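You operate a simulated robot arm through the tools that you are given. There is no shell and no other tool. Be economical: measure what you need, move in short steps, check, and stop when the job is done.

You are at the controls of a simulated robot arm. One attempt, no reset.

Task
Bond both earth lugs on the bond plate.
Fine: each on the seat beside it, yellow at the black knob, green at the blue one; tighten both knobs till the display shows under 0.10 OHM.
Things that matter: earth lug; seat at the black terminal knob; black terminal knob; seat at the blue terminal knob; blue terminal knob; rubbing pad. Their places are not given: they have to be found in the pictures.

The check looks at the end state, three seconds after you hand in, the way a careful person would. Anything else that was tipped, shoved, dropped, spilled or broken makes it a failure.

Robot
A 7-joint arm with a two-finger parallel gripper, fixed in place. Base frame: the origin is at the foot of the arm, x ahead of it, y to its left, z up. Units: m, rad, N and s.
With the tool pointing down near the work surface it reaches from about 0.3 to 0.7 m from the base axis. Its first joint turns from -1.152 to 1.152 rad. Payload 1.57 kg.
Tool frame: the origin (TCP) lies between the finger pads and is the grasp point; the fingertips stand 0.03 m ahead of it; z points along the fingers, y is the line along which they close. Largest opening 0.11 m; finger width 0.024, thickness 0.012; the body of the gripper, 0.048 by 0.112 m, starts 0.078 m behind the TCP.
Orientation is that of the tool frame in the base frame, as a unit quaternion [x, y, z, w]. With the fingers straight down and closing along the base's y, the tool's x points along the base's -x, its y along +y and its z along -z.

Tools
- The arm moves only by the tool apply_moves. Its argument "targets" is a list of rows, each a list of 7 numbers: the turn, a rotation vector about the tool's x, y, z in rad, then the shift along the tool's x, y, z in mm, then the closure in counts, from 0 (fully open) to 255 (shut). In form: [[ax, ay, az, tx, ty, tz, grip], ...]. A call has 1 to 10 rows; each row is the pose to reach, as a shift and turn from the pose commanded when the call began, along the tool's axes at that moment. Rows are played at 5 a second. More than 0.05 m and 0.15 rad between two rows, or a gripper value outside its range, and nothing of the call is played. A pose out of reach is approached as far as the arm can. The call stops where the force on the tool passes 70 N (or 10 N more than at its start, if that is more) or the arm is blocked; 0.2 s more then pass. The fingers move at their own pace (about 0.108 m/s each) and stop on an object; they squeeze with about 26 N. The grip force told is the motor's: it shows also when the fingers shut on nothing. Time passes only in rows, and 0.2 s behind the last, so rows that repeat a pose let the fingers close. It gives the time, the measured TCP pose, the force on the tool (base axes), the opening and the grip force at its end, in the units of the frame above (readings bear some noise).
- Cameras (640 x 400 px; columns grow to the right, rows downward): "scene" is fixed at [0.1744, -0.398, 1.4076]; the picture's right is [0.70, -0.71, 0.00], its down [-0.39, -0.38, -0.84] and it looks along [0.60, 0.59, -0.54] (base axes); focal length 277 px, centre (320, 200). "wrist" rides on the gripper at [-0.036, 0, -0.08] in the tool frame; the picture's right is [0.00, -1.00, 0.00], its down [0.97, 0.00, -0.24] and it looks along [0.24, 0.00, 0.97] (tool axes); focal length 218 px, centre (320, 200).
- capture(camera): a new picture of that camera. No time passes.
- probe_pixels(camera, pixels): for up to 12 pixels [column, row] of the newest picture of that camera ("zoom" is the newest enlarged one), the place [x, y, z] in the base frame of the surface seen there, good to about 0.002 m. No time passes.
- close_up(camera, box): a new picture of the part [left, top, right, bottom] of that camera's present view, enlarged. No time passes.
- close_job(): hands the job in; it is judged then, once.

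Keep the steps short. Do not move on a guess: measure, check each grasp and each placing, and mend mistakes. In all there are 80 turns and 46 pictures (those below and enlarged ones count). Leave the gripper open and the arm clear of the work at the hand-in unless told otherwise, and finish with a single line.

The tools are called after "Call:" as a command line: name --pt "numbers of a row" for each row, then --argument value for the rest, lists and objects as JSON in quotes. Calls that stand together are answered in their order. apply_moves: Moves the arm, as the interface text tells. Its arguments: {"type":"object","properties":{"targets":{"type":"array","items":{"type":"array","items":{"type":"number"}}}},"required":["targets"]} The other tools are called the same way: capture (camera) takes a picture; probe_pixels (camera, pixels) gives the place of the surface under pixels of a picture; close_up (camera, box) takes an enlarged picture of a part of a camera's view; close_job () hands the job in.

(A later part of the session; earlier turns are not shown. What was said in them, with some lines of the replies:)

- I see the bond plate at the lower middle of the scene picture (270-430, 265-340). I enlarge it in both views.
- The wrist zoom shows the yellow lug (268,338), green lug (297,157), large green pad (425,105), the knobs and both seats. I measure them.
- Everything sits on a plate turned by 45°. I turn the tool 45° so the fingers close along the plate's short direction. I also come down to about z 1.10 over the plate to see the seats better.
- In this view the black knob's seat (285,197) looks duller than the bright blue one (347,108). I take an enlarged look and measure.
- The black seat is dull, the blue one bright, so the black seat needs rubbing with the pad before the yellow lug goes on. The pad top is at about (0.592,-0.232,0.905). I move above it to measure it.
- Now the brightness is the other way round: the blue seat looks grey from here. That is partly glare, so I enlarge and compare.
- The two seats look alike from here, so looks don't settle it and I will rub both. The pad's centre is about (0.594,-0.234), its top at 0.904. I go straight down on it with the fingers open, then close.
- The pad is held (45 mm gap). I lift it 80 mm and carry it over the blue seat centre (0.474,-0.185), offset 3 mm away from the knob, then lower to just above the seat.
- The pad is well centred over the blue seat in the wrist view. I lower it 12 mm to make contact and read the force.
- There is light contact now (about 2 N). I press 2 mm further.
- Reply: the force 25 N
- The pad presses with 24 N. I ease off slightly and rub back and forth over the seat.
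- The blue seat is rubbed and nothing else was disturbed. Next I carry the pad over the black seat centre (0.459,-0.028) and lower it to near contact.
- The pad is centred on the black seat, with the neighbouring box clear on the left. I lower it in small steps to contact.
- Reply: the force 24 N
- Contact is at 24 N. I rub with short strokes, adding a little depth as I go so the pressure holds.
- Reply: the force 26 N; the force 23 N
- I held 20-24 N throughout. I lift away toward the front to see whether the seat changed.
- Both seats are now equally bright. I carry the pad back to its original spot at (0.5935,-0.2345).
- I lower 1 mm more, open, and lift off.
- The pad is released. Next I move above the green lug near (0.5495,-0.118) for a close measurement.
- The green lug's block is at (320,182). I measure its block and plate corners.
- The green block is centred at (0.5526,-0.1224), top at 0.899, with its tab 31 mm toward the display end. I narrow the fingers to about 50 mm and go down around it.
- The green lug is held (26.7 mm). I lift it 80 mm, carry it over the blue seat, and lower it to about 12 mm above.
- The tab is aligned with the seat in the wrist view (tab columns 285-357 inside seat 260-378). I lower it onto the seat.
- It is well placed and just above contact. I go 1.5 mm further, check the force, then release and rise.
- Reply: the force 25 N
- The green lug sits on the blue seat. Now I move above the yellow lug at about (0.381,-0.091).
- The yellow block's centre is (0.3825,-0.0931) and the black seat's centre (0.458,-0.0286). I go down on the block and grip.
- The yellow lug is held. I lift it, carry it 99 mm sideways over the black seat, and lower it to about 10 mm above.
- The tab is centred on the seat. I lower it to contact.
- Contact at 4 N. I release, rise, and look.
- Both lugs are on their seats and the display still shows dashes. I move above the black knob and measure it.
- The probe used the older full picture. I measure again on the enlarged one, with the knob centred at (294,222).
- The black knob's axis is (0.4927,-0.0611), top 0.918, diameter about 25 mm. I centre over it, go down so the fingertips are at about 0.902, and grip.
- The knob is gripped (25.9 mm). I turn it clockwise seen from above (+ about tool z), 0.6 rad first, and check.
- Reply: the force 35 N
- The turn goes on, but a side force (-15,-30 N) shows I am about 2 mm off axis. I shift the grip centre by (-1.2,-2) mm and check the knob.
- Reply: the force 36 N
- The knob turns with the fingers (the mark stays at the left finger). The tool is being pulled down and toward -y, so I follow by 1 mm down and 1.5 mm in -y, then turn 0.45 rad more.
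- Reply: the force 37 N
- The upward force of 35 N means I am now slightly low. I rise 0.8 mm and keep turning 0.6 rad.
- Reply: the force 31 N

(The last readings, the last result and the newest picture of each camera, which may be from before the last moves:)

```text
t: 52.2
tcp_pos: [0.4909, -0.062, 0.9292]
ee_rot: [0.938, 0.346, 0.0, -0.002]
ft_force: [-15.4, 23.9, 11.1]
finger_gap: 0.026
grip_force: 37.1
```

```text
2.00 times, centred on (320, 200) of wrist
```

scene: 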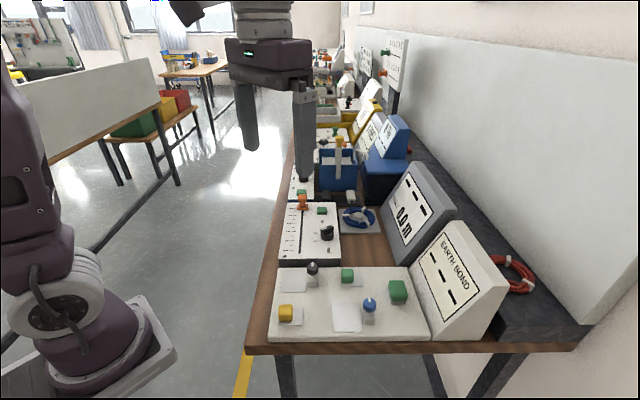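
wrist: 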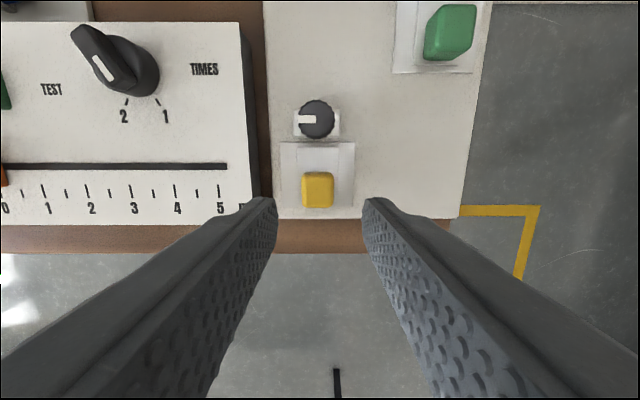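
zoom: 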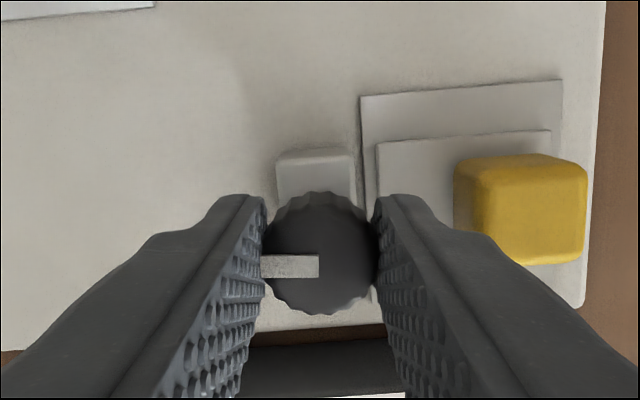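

The knob has followed 1.65 rad so far. I correct the centring by 1.4 mm and turn another 0.75 rad.

Call:
apply_moves --pt "0 0 0 0 -1.3 -0.3 255" --pt "0 0 0.15 0 -1.3 -0.3 255" --pt "0 0 0.3 0 -1.3 -0.3 255" --pt "0 0 0.45 0 -1.3 -0.3 255" --pt "0 0 0.6 0 -1.3 -0.3 255" --pt "0 0 0.75 0 -1.3 -0.3 255" --pt "0 0 0.75 0 -1.3 -0.3 255"

Call:
close_up --camera "wrist" --box '[200, 100, 440, 300]'

```text
t: 53.8
tcp_pos: [0.4907, -0.0606, 0.929]
ee_rot: [1.0, -0.022, -0.002, -0.001]
ft_force: [-15.2, 22.7, -17.0]
finger_gap: 0.0261
grip_force: 37.1
```

```text
2.00 times, centred on (320, 200) of wrist
```

zoom: 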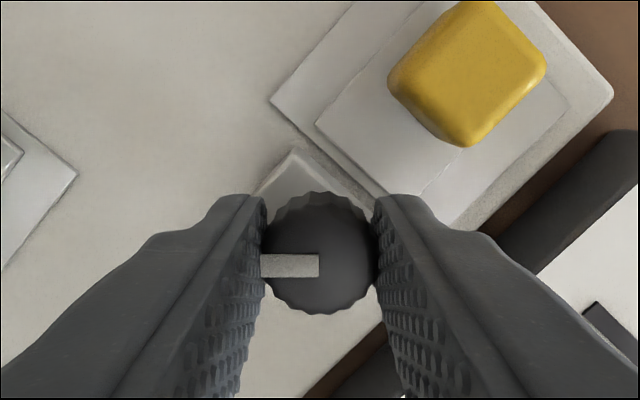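

Knob turned 2.4 rad and still following. I go on 0.75 rad, watching the measured turn for a stop.

Call:
apply_moves --pt "0 0 0.15 0.5 0.5 -0.5 255" --pt "0 0 0.3 0.5 0.5 -0.5 255" --pt "0 0 0.45 0.5 0.5 -0.5 255" --pt "0 0 0.6 0.5 0.5 -0.5 255" --pt "0 0 0.75 0.5 0.5 -0.5 255" --pt "0 0 0.75 0.5 0.5 -0.5 255"

```text
t: 55.2
tcp_pos: [0.4912, -0.0598, 0.9296]
ee_rot: [0.923, -0.386, -0.001, -0.001]
ft_force: [-9.9, 25.3, -15.7]
finger_gap: 0.0262
grip_force: 36.7
```

Call:
close_up --camera "wrist" --box '[200, 100, 440, 300]'

```text
2.00 times, centred on (320, 200) of wrist
```

zoom: 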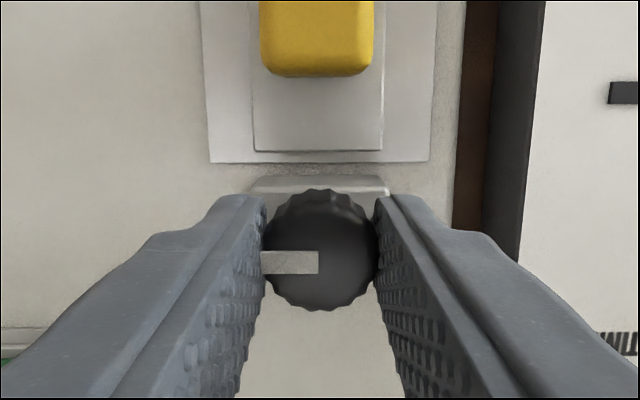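

It followed half a turn, mark still at the left finger, and there is no stop yet. I continue 0.9 rad.

Call:
apply_moves --pt "0 0 0.15 0.3 0.5 0.3 255" --pt "0 0 0.3 0.3 0.5 0.3 255" --pt "0 0 0.45 0.3 0.5 0.3 255" --pt "0 0 0.6 0.3 0.5 0.3 255" --pt "0 0 0.75 0.3 0.5 0.3 255" --pt "0 0 0.9 0.3 0.5 0.3 255" --pt "0 0 0.9 0.3 0.5 0.3 255"

Call:
capture --camera "wrist"

```text
t: 56.2
tcp_pos: [0.4809, -0.0456, 0.9427]
ee_rot: [0.85, -0.523, 0.044, -0.049]
ft_force: [32.4, 38.1, 6.8]
finger_gap: 0.0242
grip_force: 36.4
out of reach, approached as far as the arm can: row 2, 3, 4, 5
stopped in row 5: the force on the tool passed its limit (the readings are from after the stop); the commanded pose is now the measured one
```

```text
8 pictures are left
```

wrist: 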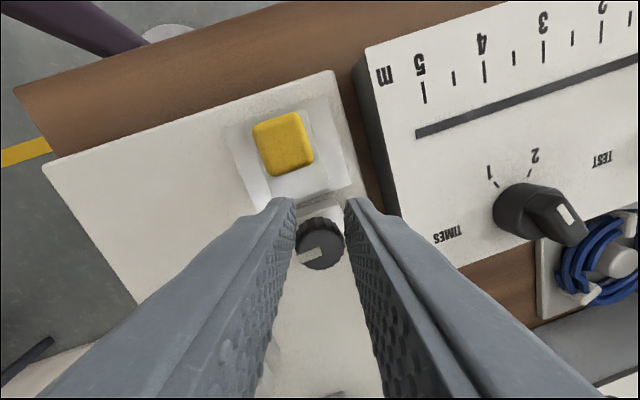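

The wrist reached its limit after about half a turn; the grip rode off the knob and the tool tilted. The lug and post look in place. I open, rise, and straighten the tool.

Call:
apply_moves --pt "0 0 0 0 0 0 140" --pt "0 0 0 0 0 0 140" --pt "0 0 0 0 0 -30 140" --pt "0 0 0 0 0 -70 140" --pt "-0.03 -0.013 -0.111 0 0 -70 140" --pt "-0.06 -0.026 -0.222 0 0 -70 140" --pt "-0.09 -0.039 -0.333 0 0 -70 140" --pt "-0.1225 -0.052 -0.445 0 0 -70 140" --pt "-0.1225 -0.052 -0.445 0 0 -70 140"

Call:
close_up --camera "scene" --box '[260, 210, 520, 350]'

```text
t: 58.2
tcp_pos: [0.4678, -0.054, 1.0128]
ee_rot: [0.945, -0.328, -0.002, 0.009]
ft_force: [-0.6, -0.6, -0.1]
finger_gap: 0.0495
grip_force: 0.1
```

```text
2.46 times, centred on (390, 280) of scene
```

zoom: 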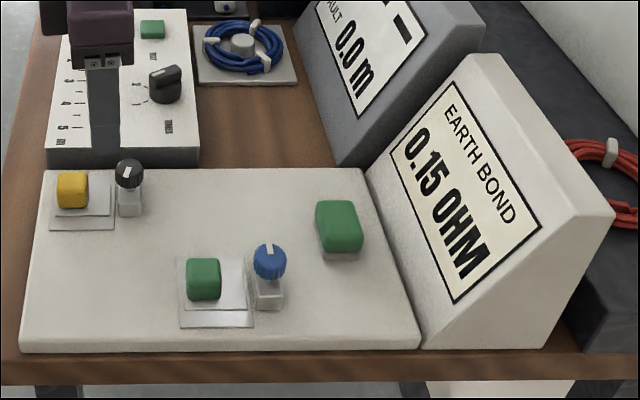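

The display now shows 0.15 OHM, so the black side is made. Next is the blue knob: I unwind the wrist while moving above it.

Call:
apply_moves --pt "0 0 -0.15 13 10 0 140" --pt "0 0 -0.3 26 20 0 140" --pt "0 0 -0.45 39 31 0 140" --pt "0 0 -0.6 52 41 0 140" --pt "0 0 -0.75 65 51 0 140" --pt "0 0 -0.9 78 61 0 140" --pt "0 0 -1.05 91 72 0 140" --pt "0 0 -1.2 104 82 0 140" --pt "0 0 -1.35 117 92 0 140" --pt "0 0 -1.5 130 102 0 140"

Call:
apply_moves --pt "0 0 -0.15 0 0 0 140" --pt "0 0 -0.3 0 0 0 140" --pt "0 0 -0.45 0 0 0 140" --pt "0 0 -0.6 0 0 0 140" --pt "0 0 -0.75 0 0 0 140" --pt "0 0 -0.9 0 0 0 140" --pt "0 0 -1.05 0 0 0 140" --pt "0 0 -1.2 0 0 0 140" --pt "0 0 -1.35 0 0 0 140" --pt "0 0 -1.5 0 0 0 140"

Call:
apply_moves --pt "0 0 -0.15 0 0 0 140" --pt "0 0 -0.3 0 0 0 140" --pt "0 0 -0.45 0 0 0 140" --pt "0 0 -0.6 0 0 0 140" --pt "0 0 -0.7 0 0 0 140" --pt "0 0 -0.7 0 0 0 140"

Call:
capture --camera "wrist"

```text
t: 60.4
tcp_pos: [0.5057, -0.2141, 1.0152]
ee_rot: [0.914, 0.405, -0.008, 0.004]
ft_force: [-0.4, -0.5, -1.5]
finger_gap: 0.0497
grip_force: 0.1
```

```text
t: 62.6
tcp_pos: [0.5068, -0.2136, 1.014]
ee_rot: [0.394, 0.919, -0.009, -0.003]
ft_force: [0.1, 0.1, 0.0]
finger_gap: 0.0496
grip_force: 0.1
```

```text
t: 64.0
tcp_pos: [0.5068, -0.2134, 1.0147]
ee_rot: [0.055, 0.998, -0.008, -0.004]
ft_force: [-0.2, 0.5, -0.9]
finger_gap: 0.0497
grip_force: 0.1
```

```text
6 pictures are left
```

wrist: 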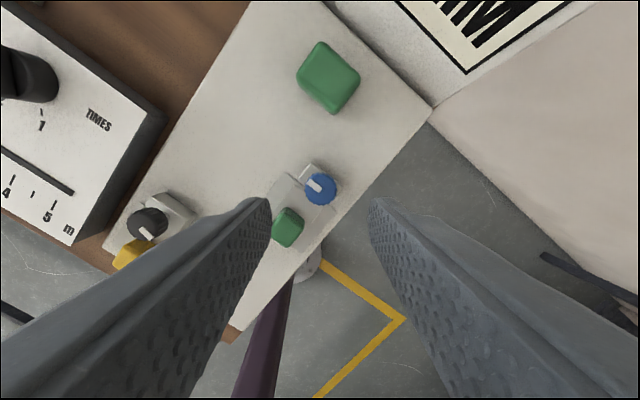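

The mark on the blue knob is visible at (320,188). I measure its edges.

Call:
probe_pixels --camera "wrist" --pixels '[[320, 188], [310, 188], [332, 188], [320, 177], [320, 200], [312, 180], [330, 197], [330, 179], [312, 197], [288, 226]]'

Call:
close_up --camera "wrist" --box '[260, 140, 380, 240]'

Call:
probe_pixels --camera "zoom" --pixels '[[320, 200], [250, 190], [380, 190], [320, 130], [320, 250], [300, 130], [360, 240], [280, 240], [360, 150]]'

```text
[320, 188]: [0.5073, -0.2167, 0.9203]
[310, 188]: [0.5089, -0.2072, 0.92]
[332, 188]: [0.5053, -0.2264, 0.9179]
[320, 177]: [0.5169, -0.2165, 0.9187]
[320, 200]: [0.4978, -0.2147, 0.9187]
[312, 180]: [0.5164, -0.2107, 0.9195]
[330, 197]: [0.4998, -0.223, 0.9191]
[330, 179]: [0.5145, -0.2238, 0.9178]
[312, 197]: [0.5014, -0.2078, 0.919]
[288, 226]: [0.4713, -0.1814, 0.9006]
```

```text
4.00 times, centred on (320, 190) of wrist
```

zoom: 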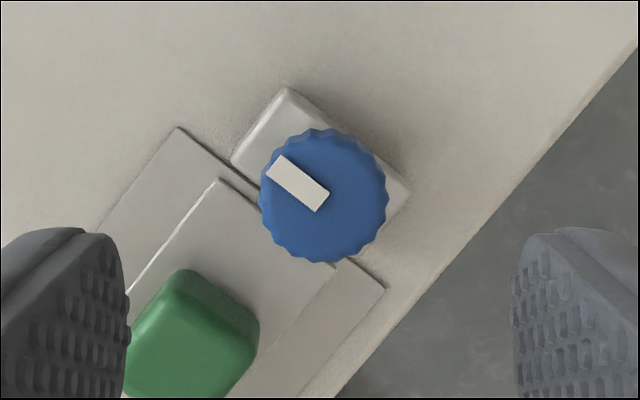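

```text
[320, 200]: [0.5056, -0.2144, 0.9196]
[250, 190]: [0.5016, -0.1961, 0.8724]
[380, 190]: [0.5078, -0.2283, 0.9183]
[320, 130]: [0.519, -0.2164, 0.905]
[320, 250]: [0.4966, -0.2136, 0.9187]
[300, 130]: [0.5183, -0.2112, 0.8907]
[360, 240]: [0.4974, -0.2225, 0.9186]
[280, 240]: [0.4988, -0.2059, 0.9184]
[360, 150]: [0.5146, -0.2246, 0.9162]
```

The blue knob's axis is about (0.506,-0.2158), top 0.919. I take out the small tilt first and centre.

Call:
apply_moves --pt "-0.016 -0.007 0 0.5 -2.5 0 155" --pt "-0.016 -0.007 0 0.5 -2.5 0 155" --pt "-0.016 -0.007 0 0.5 -2.5 0 155"

```text
t: 64.8
tcp_pos: [0.5066, -0.2157, 1.014]
ee_rot: [0.056, 0.998, 0.0, -0.001]
ft_force: [0.5, 0.2, 0.1]
finger_gap: 0.0431
grip_force: 0.0
```

The tool is straight and centred. I go down 83 mm and grip the blue knob.

Call:
apply_moves --pt "0 0 0 0.5 0 40 155" --pt "0 0 0 0.5 0 65 155" --pt "0 0 0 0.5 0 83 155" --pt "0 0 0 0.5 0 83 155" --pt "0 0 0 0.5 0 83 255" --pt "0 0 0 0.5 0 83 255" --pt "0 0 0 0.5 0 83 255"

```text
t: 66.4
tcp_pos: [0.5063, -0.2167, 0.9297]
ee_rot: [0.057, 0.998, 0.002, 0.0]
ft_force: [1.2, 12.4, -3.4]
finger_gap: 0.0263
grip_force: 37.5
```

Gripped (26.3 mm). I shift 0.7 mm toward +y to ease the 12 N side force and turn 1.2 rad clockwise.

Call:
apply_moves --pt "0 0 0 0 0.7 0 255" --pt "0 0 0.15 0 0.7 0 255" --pt "0 0 0.3 0 0.7 0 255" --pt "0 0 0.45 0 0.7 0 255" --pt "0 0 0.6 0 0.7 0 255" --pt "0 0 0.75 0 0.7 0 255" --pt "0 0 0.9 0 0.7 0 255" --pt "0 0 1.05 0 0.7 0 255" --pt "0 0 1.2 0 0.7 0 255" --pt "0 0 1.2 0 0.7 0 255"

```text
t: 68.6
tcp_pos: [0.5072, -0.2157, 0.9307]
ee_rot: [0.612, 0.791, 0.0, 0.0]
ft_force: [14.6, -7.5, -25.7]
finger_gap: 0.0261
grip_force: 37.0
```

I ease the forces (0.7 mm down, 0.7 mm sideways) and turn another 1.2 rad.

Call:
apply_moves --pt "0 0 0 -0.6 0.7 0.7 255" --pt "0 0 0.15 -0.6 0.7 0.7 255" --pt "0 0 0.3 -0.6 0.7 0.7 255" --pt "0 0 0.45 -0.6 0.7 0.7 255" --pt "0 0 0.6 -0.6 0.7 0.7 255" --pt "0 0 0.75 -0.6 0.7 0.7 255" --pt "0 0 0.9 -0.6 0.7 0.7 255" --pt "0 0 1.05 -0.6 0.7 0.7 255" --pt "0 0 1.2 -0.6 0.7 0.7 255" --pt "0 0 1.2 -0.6 0.7 0.7 255"

Call:
capture --camera "scene"

```text
t: 70.8
tcp_pos: [0.5048, -0.2163, 0.9315]
ee_rot: [0.951, 0.309, 0.0, 0.0]
ft_force: [-5.3, 4.2, 35.6]
finger_gap: 0.0262
grip_force: 37.4
```

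```text
4 pictures are left
```

scene: 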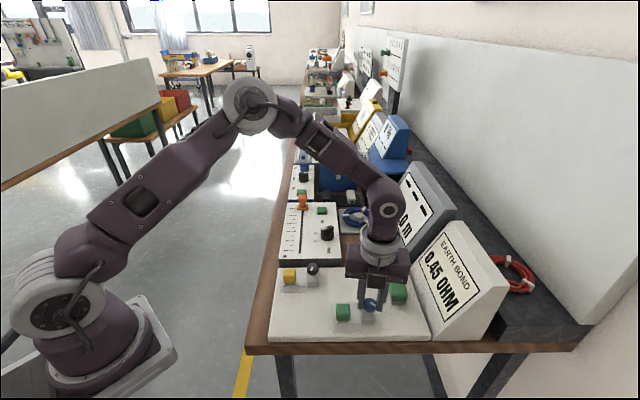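

The display reads 0.45 OHM with the blue knob partly tight. I raise 0.8 mm to ease the push and turn on 1.3 rad, near the wrist's limit.

Call:
apply_moves --pt "0 0 0 0 0 -0.9 255" --pt "0 0 0.15 0 0 -0.9 255" --pt "0 0 0.3 0 0 -0.9 255" --pt "0 0 0.45 0 0 -0.9 255" --pt "0 0 0.6 0 0 -0.9 255" --pt "0 0 0.75 0 0 -0.9 255" --pt "0 0 0.9 0 0 -0.9 255" --pt "0 0 1.05 0 0 -0.9 255" --pt "0 0 1.2 0 0 -0.9 255" --pt "0 0 1.25 0 0 -0.9 255"

```text
t: 73.0
tcp_pos: [0.5059, -0.2169, 0.9309]
ee_rot: [0.952, -0.306, -0.002, 0.0]
ft_force: [-1.2, 4.3, -5.3]
finger_gap: 0.026
grip_force: 37.8
```

The blue knob has been turned 3.65 rad. I open, rise, and read the display.

Call:
apply_moves --pt "0 0 0 0 0 0 155" --pt "0 0 0 0 0 0 155" --pt "0 0 0 0 0 0 155" --pt "0 0 0 0 0 -40 155" --pt "0 0 0 0 0 -80 155" --pt "0 0 0 0 0 -80 155"

Call:
close_up --camera "scene" --box '[260, 210, 520, 350]'

```text
t: 74.4
tcp_pos: [0.5054, -0.2159, 1.0112]
ee_rot: [0.952, -0.305, -0.001, 0.0]
ft_force: [-0.4, 0.5, 0.7]
finger_gap: 0.0432
grip_force: 0.0
```

```text
2.46 times, centred on (390, 280) of scene
```

zoom: 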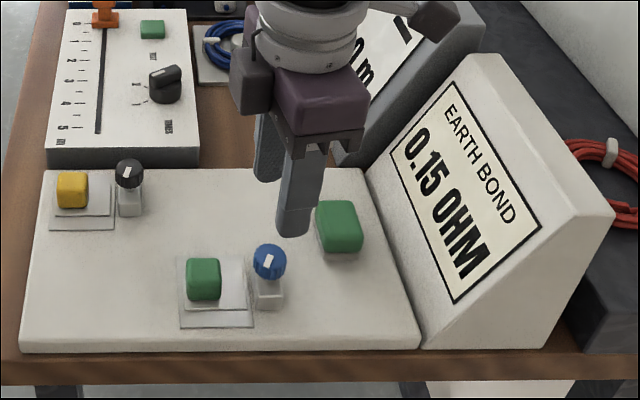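

The display reads 0.15 OHM again. Black got the smaller turn (about 3.2 rad), so it needs more. I move above the black knob (0.492,-0.0613) while unwinding 1.5 rad.

Call:
apply_moves --pt "0 0 -0.15 -10 -12 0 155" --pt "0 0 -0.3 -20 -24 0 155" --pt "0 0 -0.45 -30 -35 0 155" --pt "0 0 -0.6 -40 -47 0 155" --pt "0 0 -0.75 -50 -59 0 155" --pt "0 0 -0.9 -60 -71 0 155" --pt "0 0 -1.05 -70 -82 0 155" --pt "0 0 -1.2 -81 -94 0 155" --pt "0 0 -1.35 -91 -106 0 155" --pt "0 0 -1.5 -100.9 -117.9 0 155"

Call:
apply_moves --pt "0 0 0 0 0 0 155" --pt "0 0 0 0 0 0 155"

```text
t: 76.6
tcp_pos: [0.4927, -0.0623, 1.0115]
ee_rot: [0.904, 0.427, 0.0, -0.001]
ft_force: [0.0, -0.3, -0.4]
finger_gap: 0.0431
grip_force: 0.2
```

```text
t: 77.2
tcp_pos: [0.4912, -0.0611, 1.012]
ee_rot: [0.905, 0.425, -0.001, -0.001]
ft_force: [0.0, 0.8, 0.1]
finger_gap: 0.0429
grip_force: 0.1
```

Centred, but at this angle a finger would come down close to the yellow block. I turn back 0.75 rad more, narrow the fingers to about 36 mm, then go down and grip slightly higher (fingertips at 0.903).

Call:
apply_moves --pt "0 0 -0.15 0 0 0 172" --pt "0 0 -0.3 0 0 0 172" --pt "0 0 -0.45 0 0 0 172" --pt "0 0 -0.6 0 0 0 172" --pt "0 0 -0.75 0 0 0 172" --pt "0 0 -0.75 0 0 40 172" --pt "0 0 -0.75 0 0 79 172" --pt "0 0 -0.75 0 0 79 172" --pt "0 0 -0.75 0 0 79 255" --pt "0 0 -0.75 0 0 79 255"

Call:
apply_moves --pt "0 0 0 0 0 0 255" --pt "0 0 0 0 0 0 255"

```text
t: 79.4
tcp_pos: [0.4911, -0.06, 0.9318]
ee_rot: [0.685, 0.728, -0.001, -0.001]
ft_force: [-7.7, -1.2, -4.7]
finger_gap: 0.0269
grip_force: 37.5
```

```text
t: 80.0
tcp_pos: [0.4934, -0.0603, 0.931]
ee_rot: [0.686, 0.728, -0.001, -0.001]
ft_force: [-11.9, -0.9, -13.3]
finger_gap: 0.0269
grip_force: 37.8
```

Gripped at 26.9 mm. I turn 0.9 rad clockwise.

Call:
apply_moves --pt "0 0 0 0 -0.6 0 255" --pt "0 0 0.15 0 -0.6 0 255" --pt "0 0 0.3 0 -0.6 0 255" --pt "0 0 0.45 0 -0.6 0 255" --pt "0 0 0.6 0 -0.6 0 255" --pt "0 0 0.75 0 -0.6 0 255" --pt "0 0 0.9 0 -0.6 0 255" --pt "0 0 0.9 0 -0.6 0 255"

Call:
close_up --camera "scene" --box '[260, 210, 520, 350]'

```text
t: 81.8
tcp_pos: [0.4914, -0.0616, 0.9319]
ee_rot: [0.934, 0.356, -0.002, -0.001]
ft_force: [-17.7, 14.4, -11.4]
finger_gap: 0.0264
grip_force: 37.6
```

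```text
2.46 times, centred on (390, 280) of scene
```

zoom: 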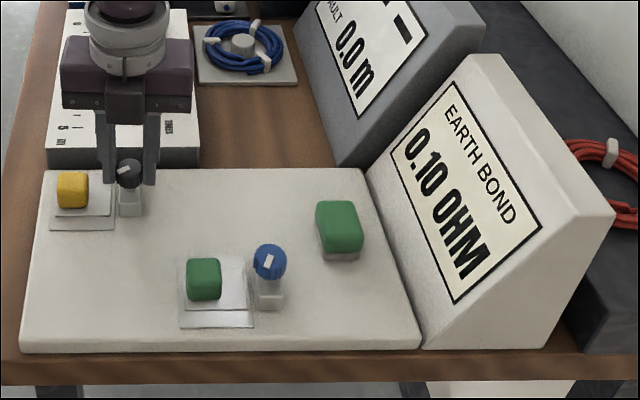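

Now it reads 0.10 OHM. I turn the black knob a further 0.9 rad while I hold it, easing the centring.

Call:
apply_moves --pt "0 0 0 0 -0.9 0 255" --pt "0 0 0.15 0 -0.9 0 255" --pt "0 0 0.3 0 -0.9 0 255" --pt "0 0 0.45 0 -0.9 0 255" --pt "0 0 0.6 0 -0.9 0 255" --pt "0 0 0.75 0 -0.9 0 255" --pt "0 0 0.9 0 -0.9 0 255" --pt "0 0 0.9 0 -0.9 0 255"

Call:
apply_moves --pt "0 0 0 0 0 0 172" --pt "0 0 0 0 0 0 172" --pt "0 0 0 0 0 0 172" --pt "0 0 0 0 0 -40 155" --pt "0 0 0 0 0 -80 155" --pt "0 0 0 0 0 -80 155"

```text
t: 83.6
tcp_pos: [0.4927, -0.0603, 0.9332]
ee_rot: [0.996, -0.085, 0.0, 0.0]
ft_force: [-0.7, 12.1, 1.1]
finger_gap: 0.0271
grip_force: 37.8
```

```text
t: 85.0
tcp_pos: [0.4905, -0.0627, 1.0141]
ee_rot: [0.996, -0.086, -0.001, -0.001]
ft_force: [-0.2, 0.5, 0.4]
finger_gap: 0.0429
grip_force: 0.1
```

Black done and released. I move back above the blue knob (0.506,-0.2163) while unwinding.

Call:
apply_moves --pt "0 0 -0.15 4 15 0 155" --pt "0 0 -0.3 8 30 0 155" --pt "0 0 -0.45 12 45 0 155" --pt "0 0 -0.6 16 60 0 155" --pt "0 0 -0.75 20 75 0 155" --pt "0 0 -0.9 25 90 0 155" --pt "0 0 -1.05 29 105 0 155" --pt "0 0 -1.2 33 120 0 155" --pt "0 0 -1.35 37 135 0 155" --pt "0 0 -1.5 41 149.5 0 155"

Call:
apply_moves --pt "0 0 -0.15 0 0 0 172" --pt "0 0 -0.3 0 0 0 172" --pt "0 0 -0.3 0 0 0 172"

```text
t: 87.2
tcp_pos: [0.5079, -0.217, 1.0132]
ee_rot: [0.787, 0.617, -0.001, -0.001]
ft_force: [1.0, 0.3, 0.5]
finger_gap: 0.0432
grip_force: 0.1
```

```text
t: 88.0
tcp_pos: [0.5071, -0.2161, 1.0122]
ee_rot: [0.684, 0.729, -0.001, -0.001]
ft_force: [0.5, 0.3, 0.2]
finger_gap: 0.036
grip_force: 0.0
```

Positioned within 1 mm. I go down 80 mm and grip.

Call:
apply_moves --pt "0 0 0 0 -0.8 40 172" --pt "0 0 0 0 -0.8 79 172" --pt "0 0 0 0 -0.8 79 172" --pt "0 0 0 0 -0.8 79 255" --pt "0 0 0 0 -0.8 79 255" --pt "0 0 0 0 -0.8 79 255"

Call:
apply_moves --pt "0 0 0.15 0 0 0 255" --pt "0 0 0.3 0 0 0 255" --pt "0 0 0.45 0 0 0 255" --pt "0 0 0.6 0 0 0 255" --pt "0 0 0.75 0 0 0 255" --pt "0 0 0.9 0 0 0 255" --pt "0 0 0.9 0 0 0 255"

```text
t: 89.4
tcp_pos: [0.5065, -0.2172, 0.9326]
ee_rot: [0.686, 0.727, 0.001, 0.001]
ft_force: [21.0, -2.5, -13.3]
finger_gap: 0.0273
grip_force: 38.0
```

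```text
t: 91.0
tcp_pos: [0.5068, -0.216, 0.9329]
ee_rot: [0.935, 0.355, 0.001, 0.002]
ft_force: [13.1, -9.8, 12.0]
finger_gap: 0.0263
grip_force: 37.1
```

Blue is now at about 4.55 rad. I add 0.45 rad to match black, release, rise well clear, and read the display.

Call:
apply_moves --pt "0 0 0.15 0 0.5 0 255" --pt "0 0 0.3 0 0.5 0 255" --pt "0 0 0.45 0 0.5 0 255" --pt "0 0 0.45 0 0.5 0 255"

Call:
apply_moves --pt "0 0 0 0 0 0 172" --pt "0 0 0 0 0 0 172" --pt "0 0 0 0 0 0 172" --pt "0 0 0 0 0 -40 155" --pt "0 0 0 0 0 -80 155" --pt "0 0 0 0 0 -120 100" --pt "0 0 0 0 0 -160 0" --pt "0 0 0 0 0 -160 0" --pt "0 0 0 0 0 -160 0"

Call:
close_up --camera "scene" --box '[260, 210, 520, 350]'

```text
t: 92.0
tcp_pos: [0.5064, -0.2154, 0.9324]
ee_rot: [0.99, 0.138, -0.002, -0.001]
ft_force: [5.5, -9.9, -5.9]
finger_gap: 0.0275
grip_force: 37.9
```

```text
t: 94.0
tcp_pos: [0.5065, -0.2171, 1.0934]
ee_rot: [0.99, 0.139, -0.001, -0.001]
ft_force: [-0.8, 0.5, -0.7]
finger_gap: 0.1101
grip_force: 0.0
```

```text
2.46 times, centred on (390, 280) of scene
```

zoom: 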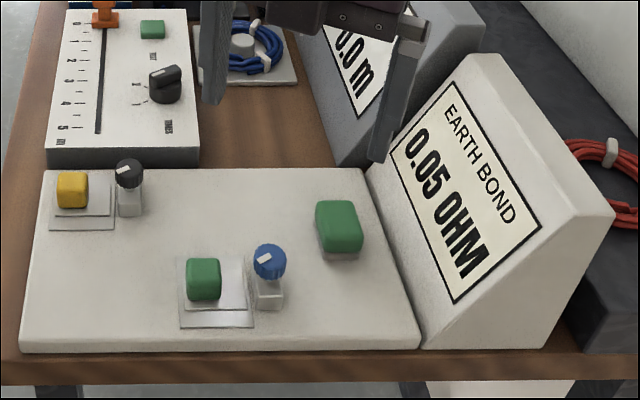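

The display shows 0.05 OHM, with both lugs seated and everything else in place. I move the open gripper up and back, well clear, before handing in.

Call:
apply_moves --pt "0 0 0 0 0 -40 0" --pt "0 0 0 0 0 -80 0" --pt "0 0 0 -40 0 -100 0" --pt "0 0 0 -80 0 -120 0" --pt "0 0 0 -80 0 -120 0"

Call:
close_up --camera "scene" --box '[240, 150, 560, 350]'

```text
t: 95.2
tcp_pos: [0.4265, -0.2363, 1.2146]
ee_rot: [0.99, 0.14, 0.0, -0.001]
ft_force: [-0.3, 0.0, 1.0]
finger_gap: 0.1101
grip_force: 0.1
```

```text
2.00 times, centred on (400, 250) of scene
```

zoom: 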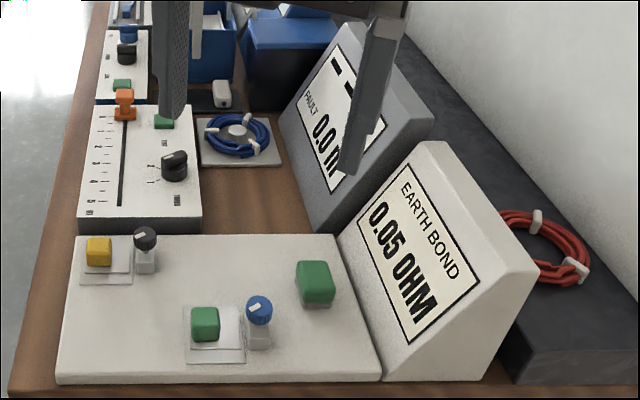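

It still reads 0.05 OHM and the arm is clear, so I hand in.

Call:
close_job

```text
The job is handed in.
```

Both lugs are bonded, yellow at the black knob and green at the blue knob; the display reads 0.05 OHM, the pad is back in its place, and the gripper is open and clear.
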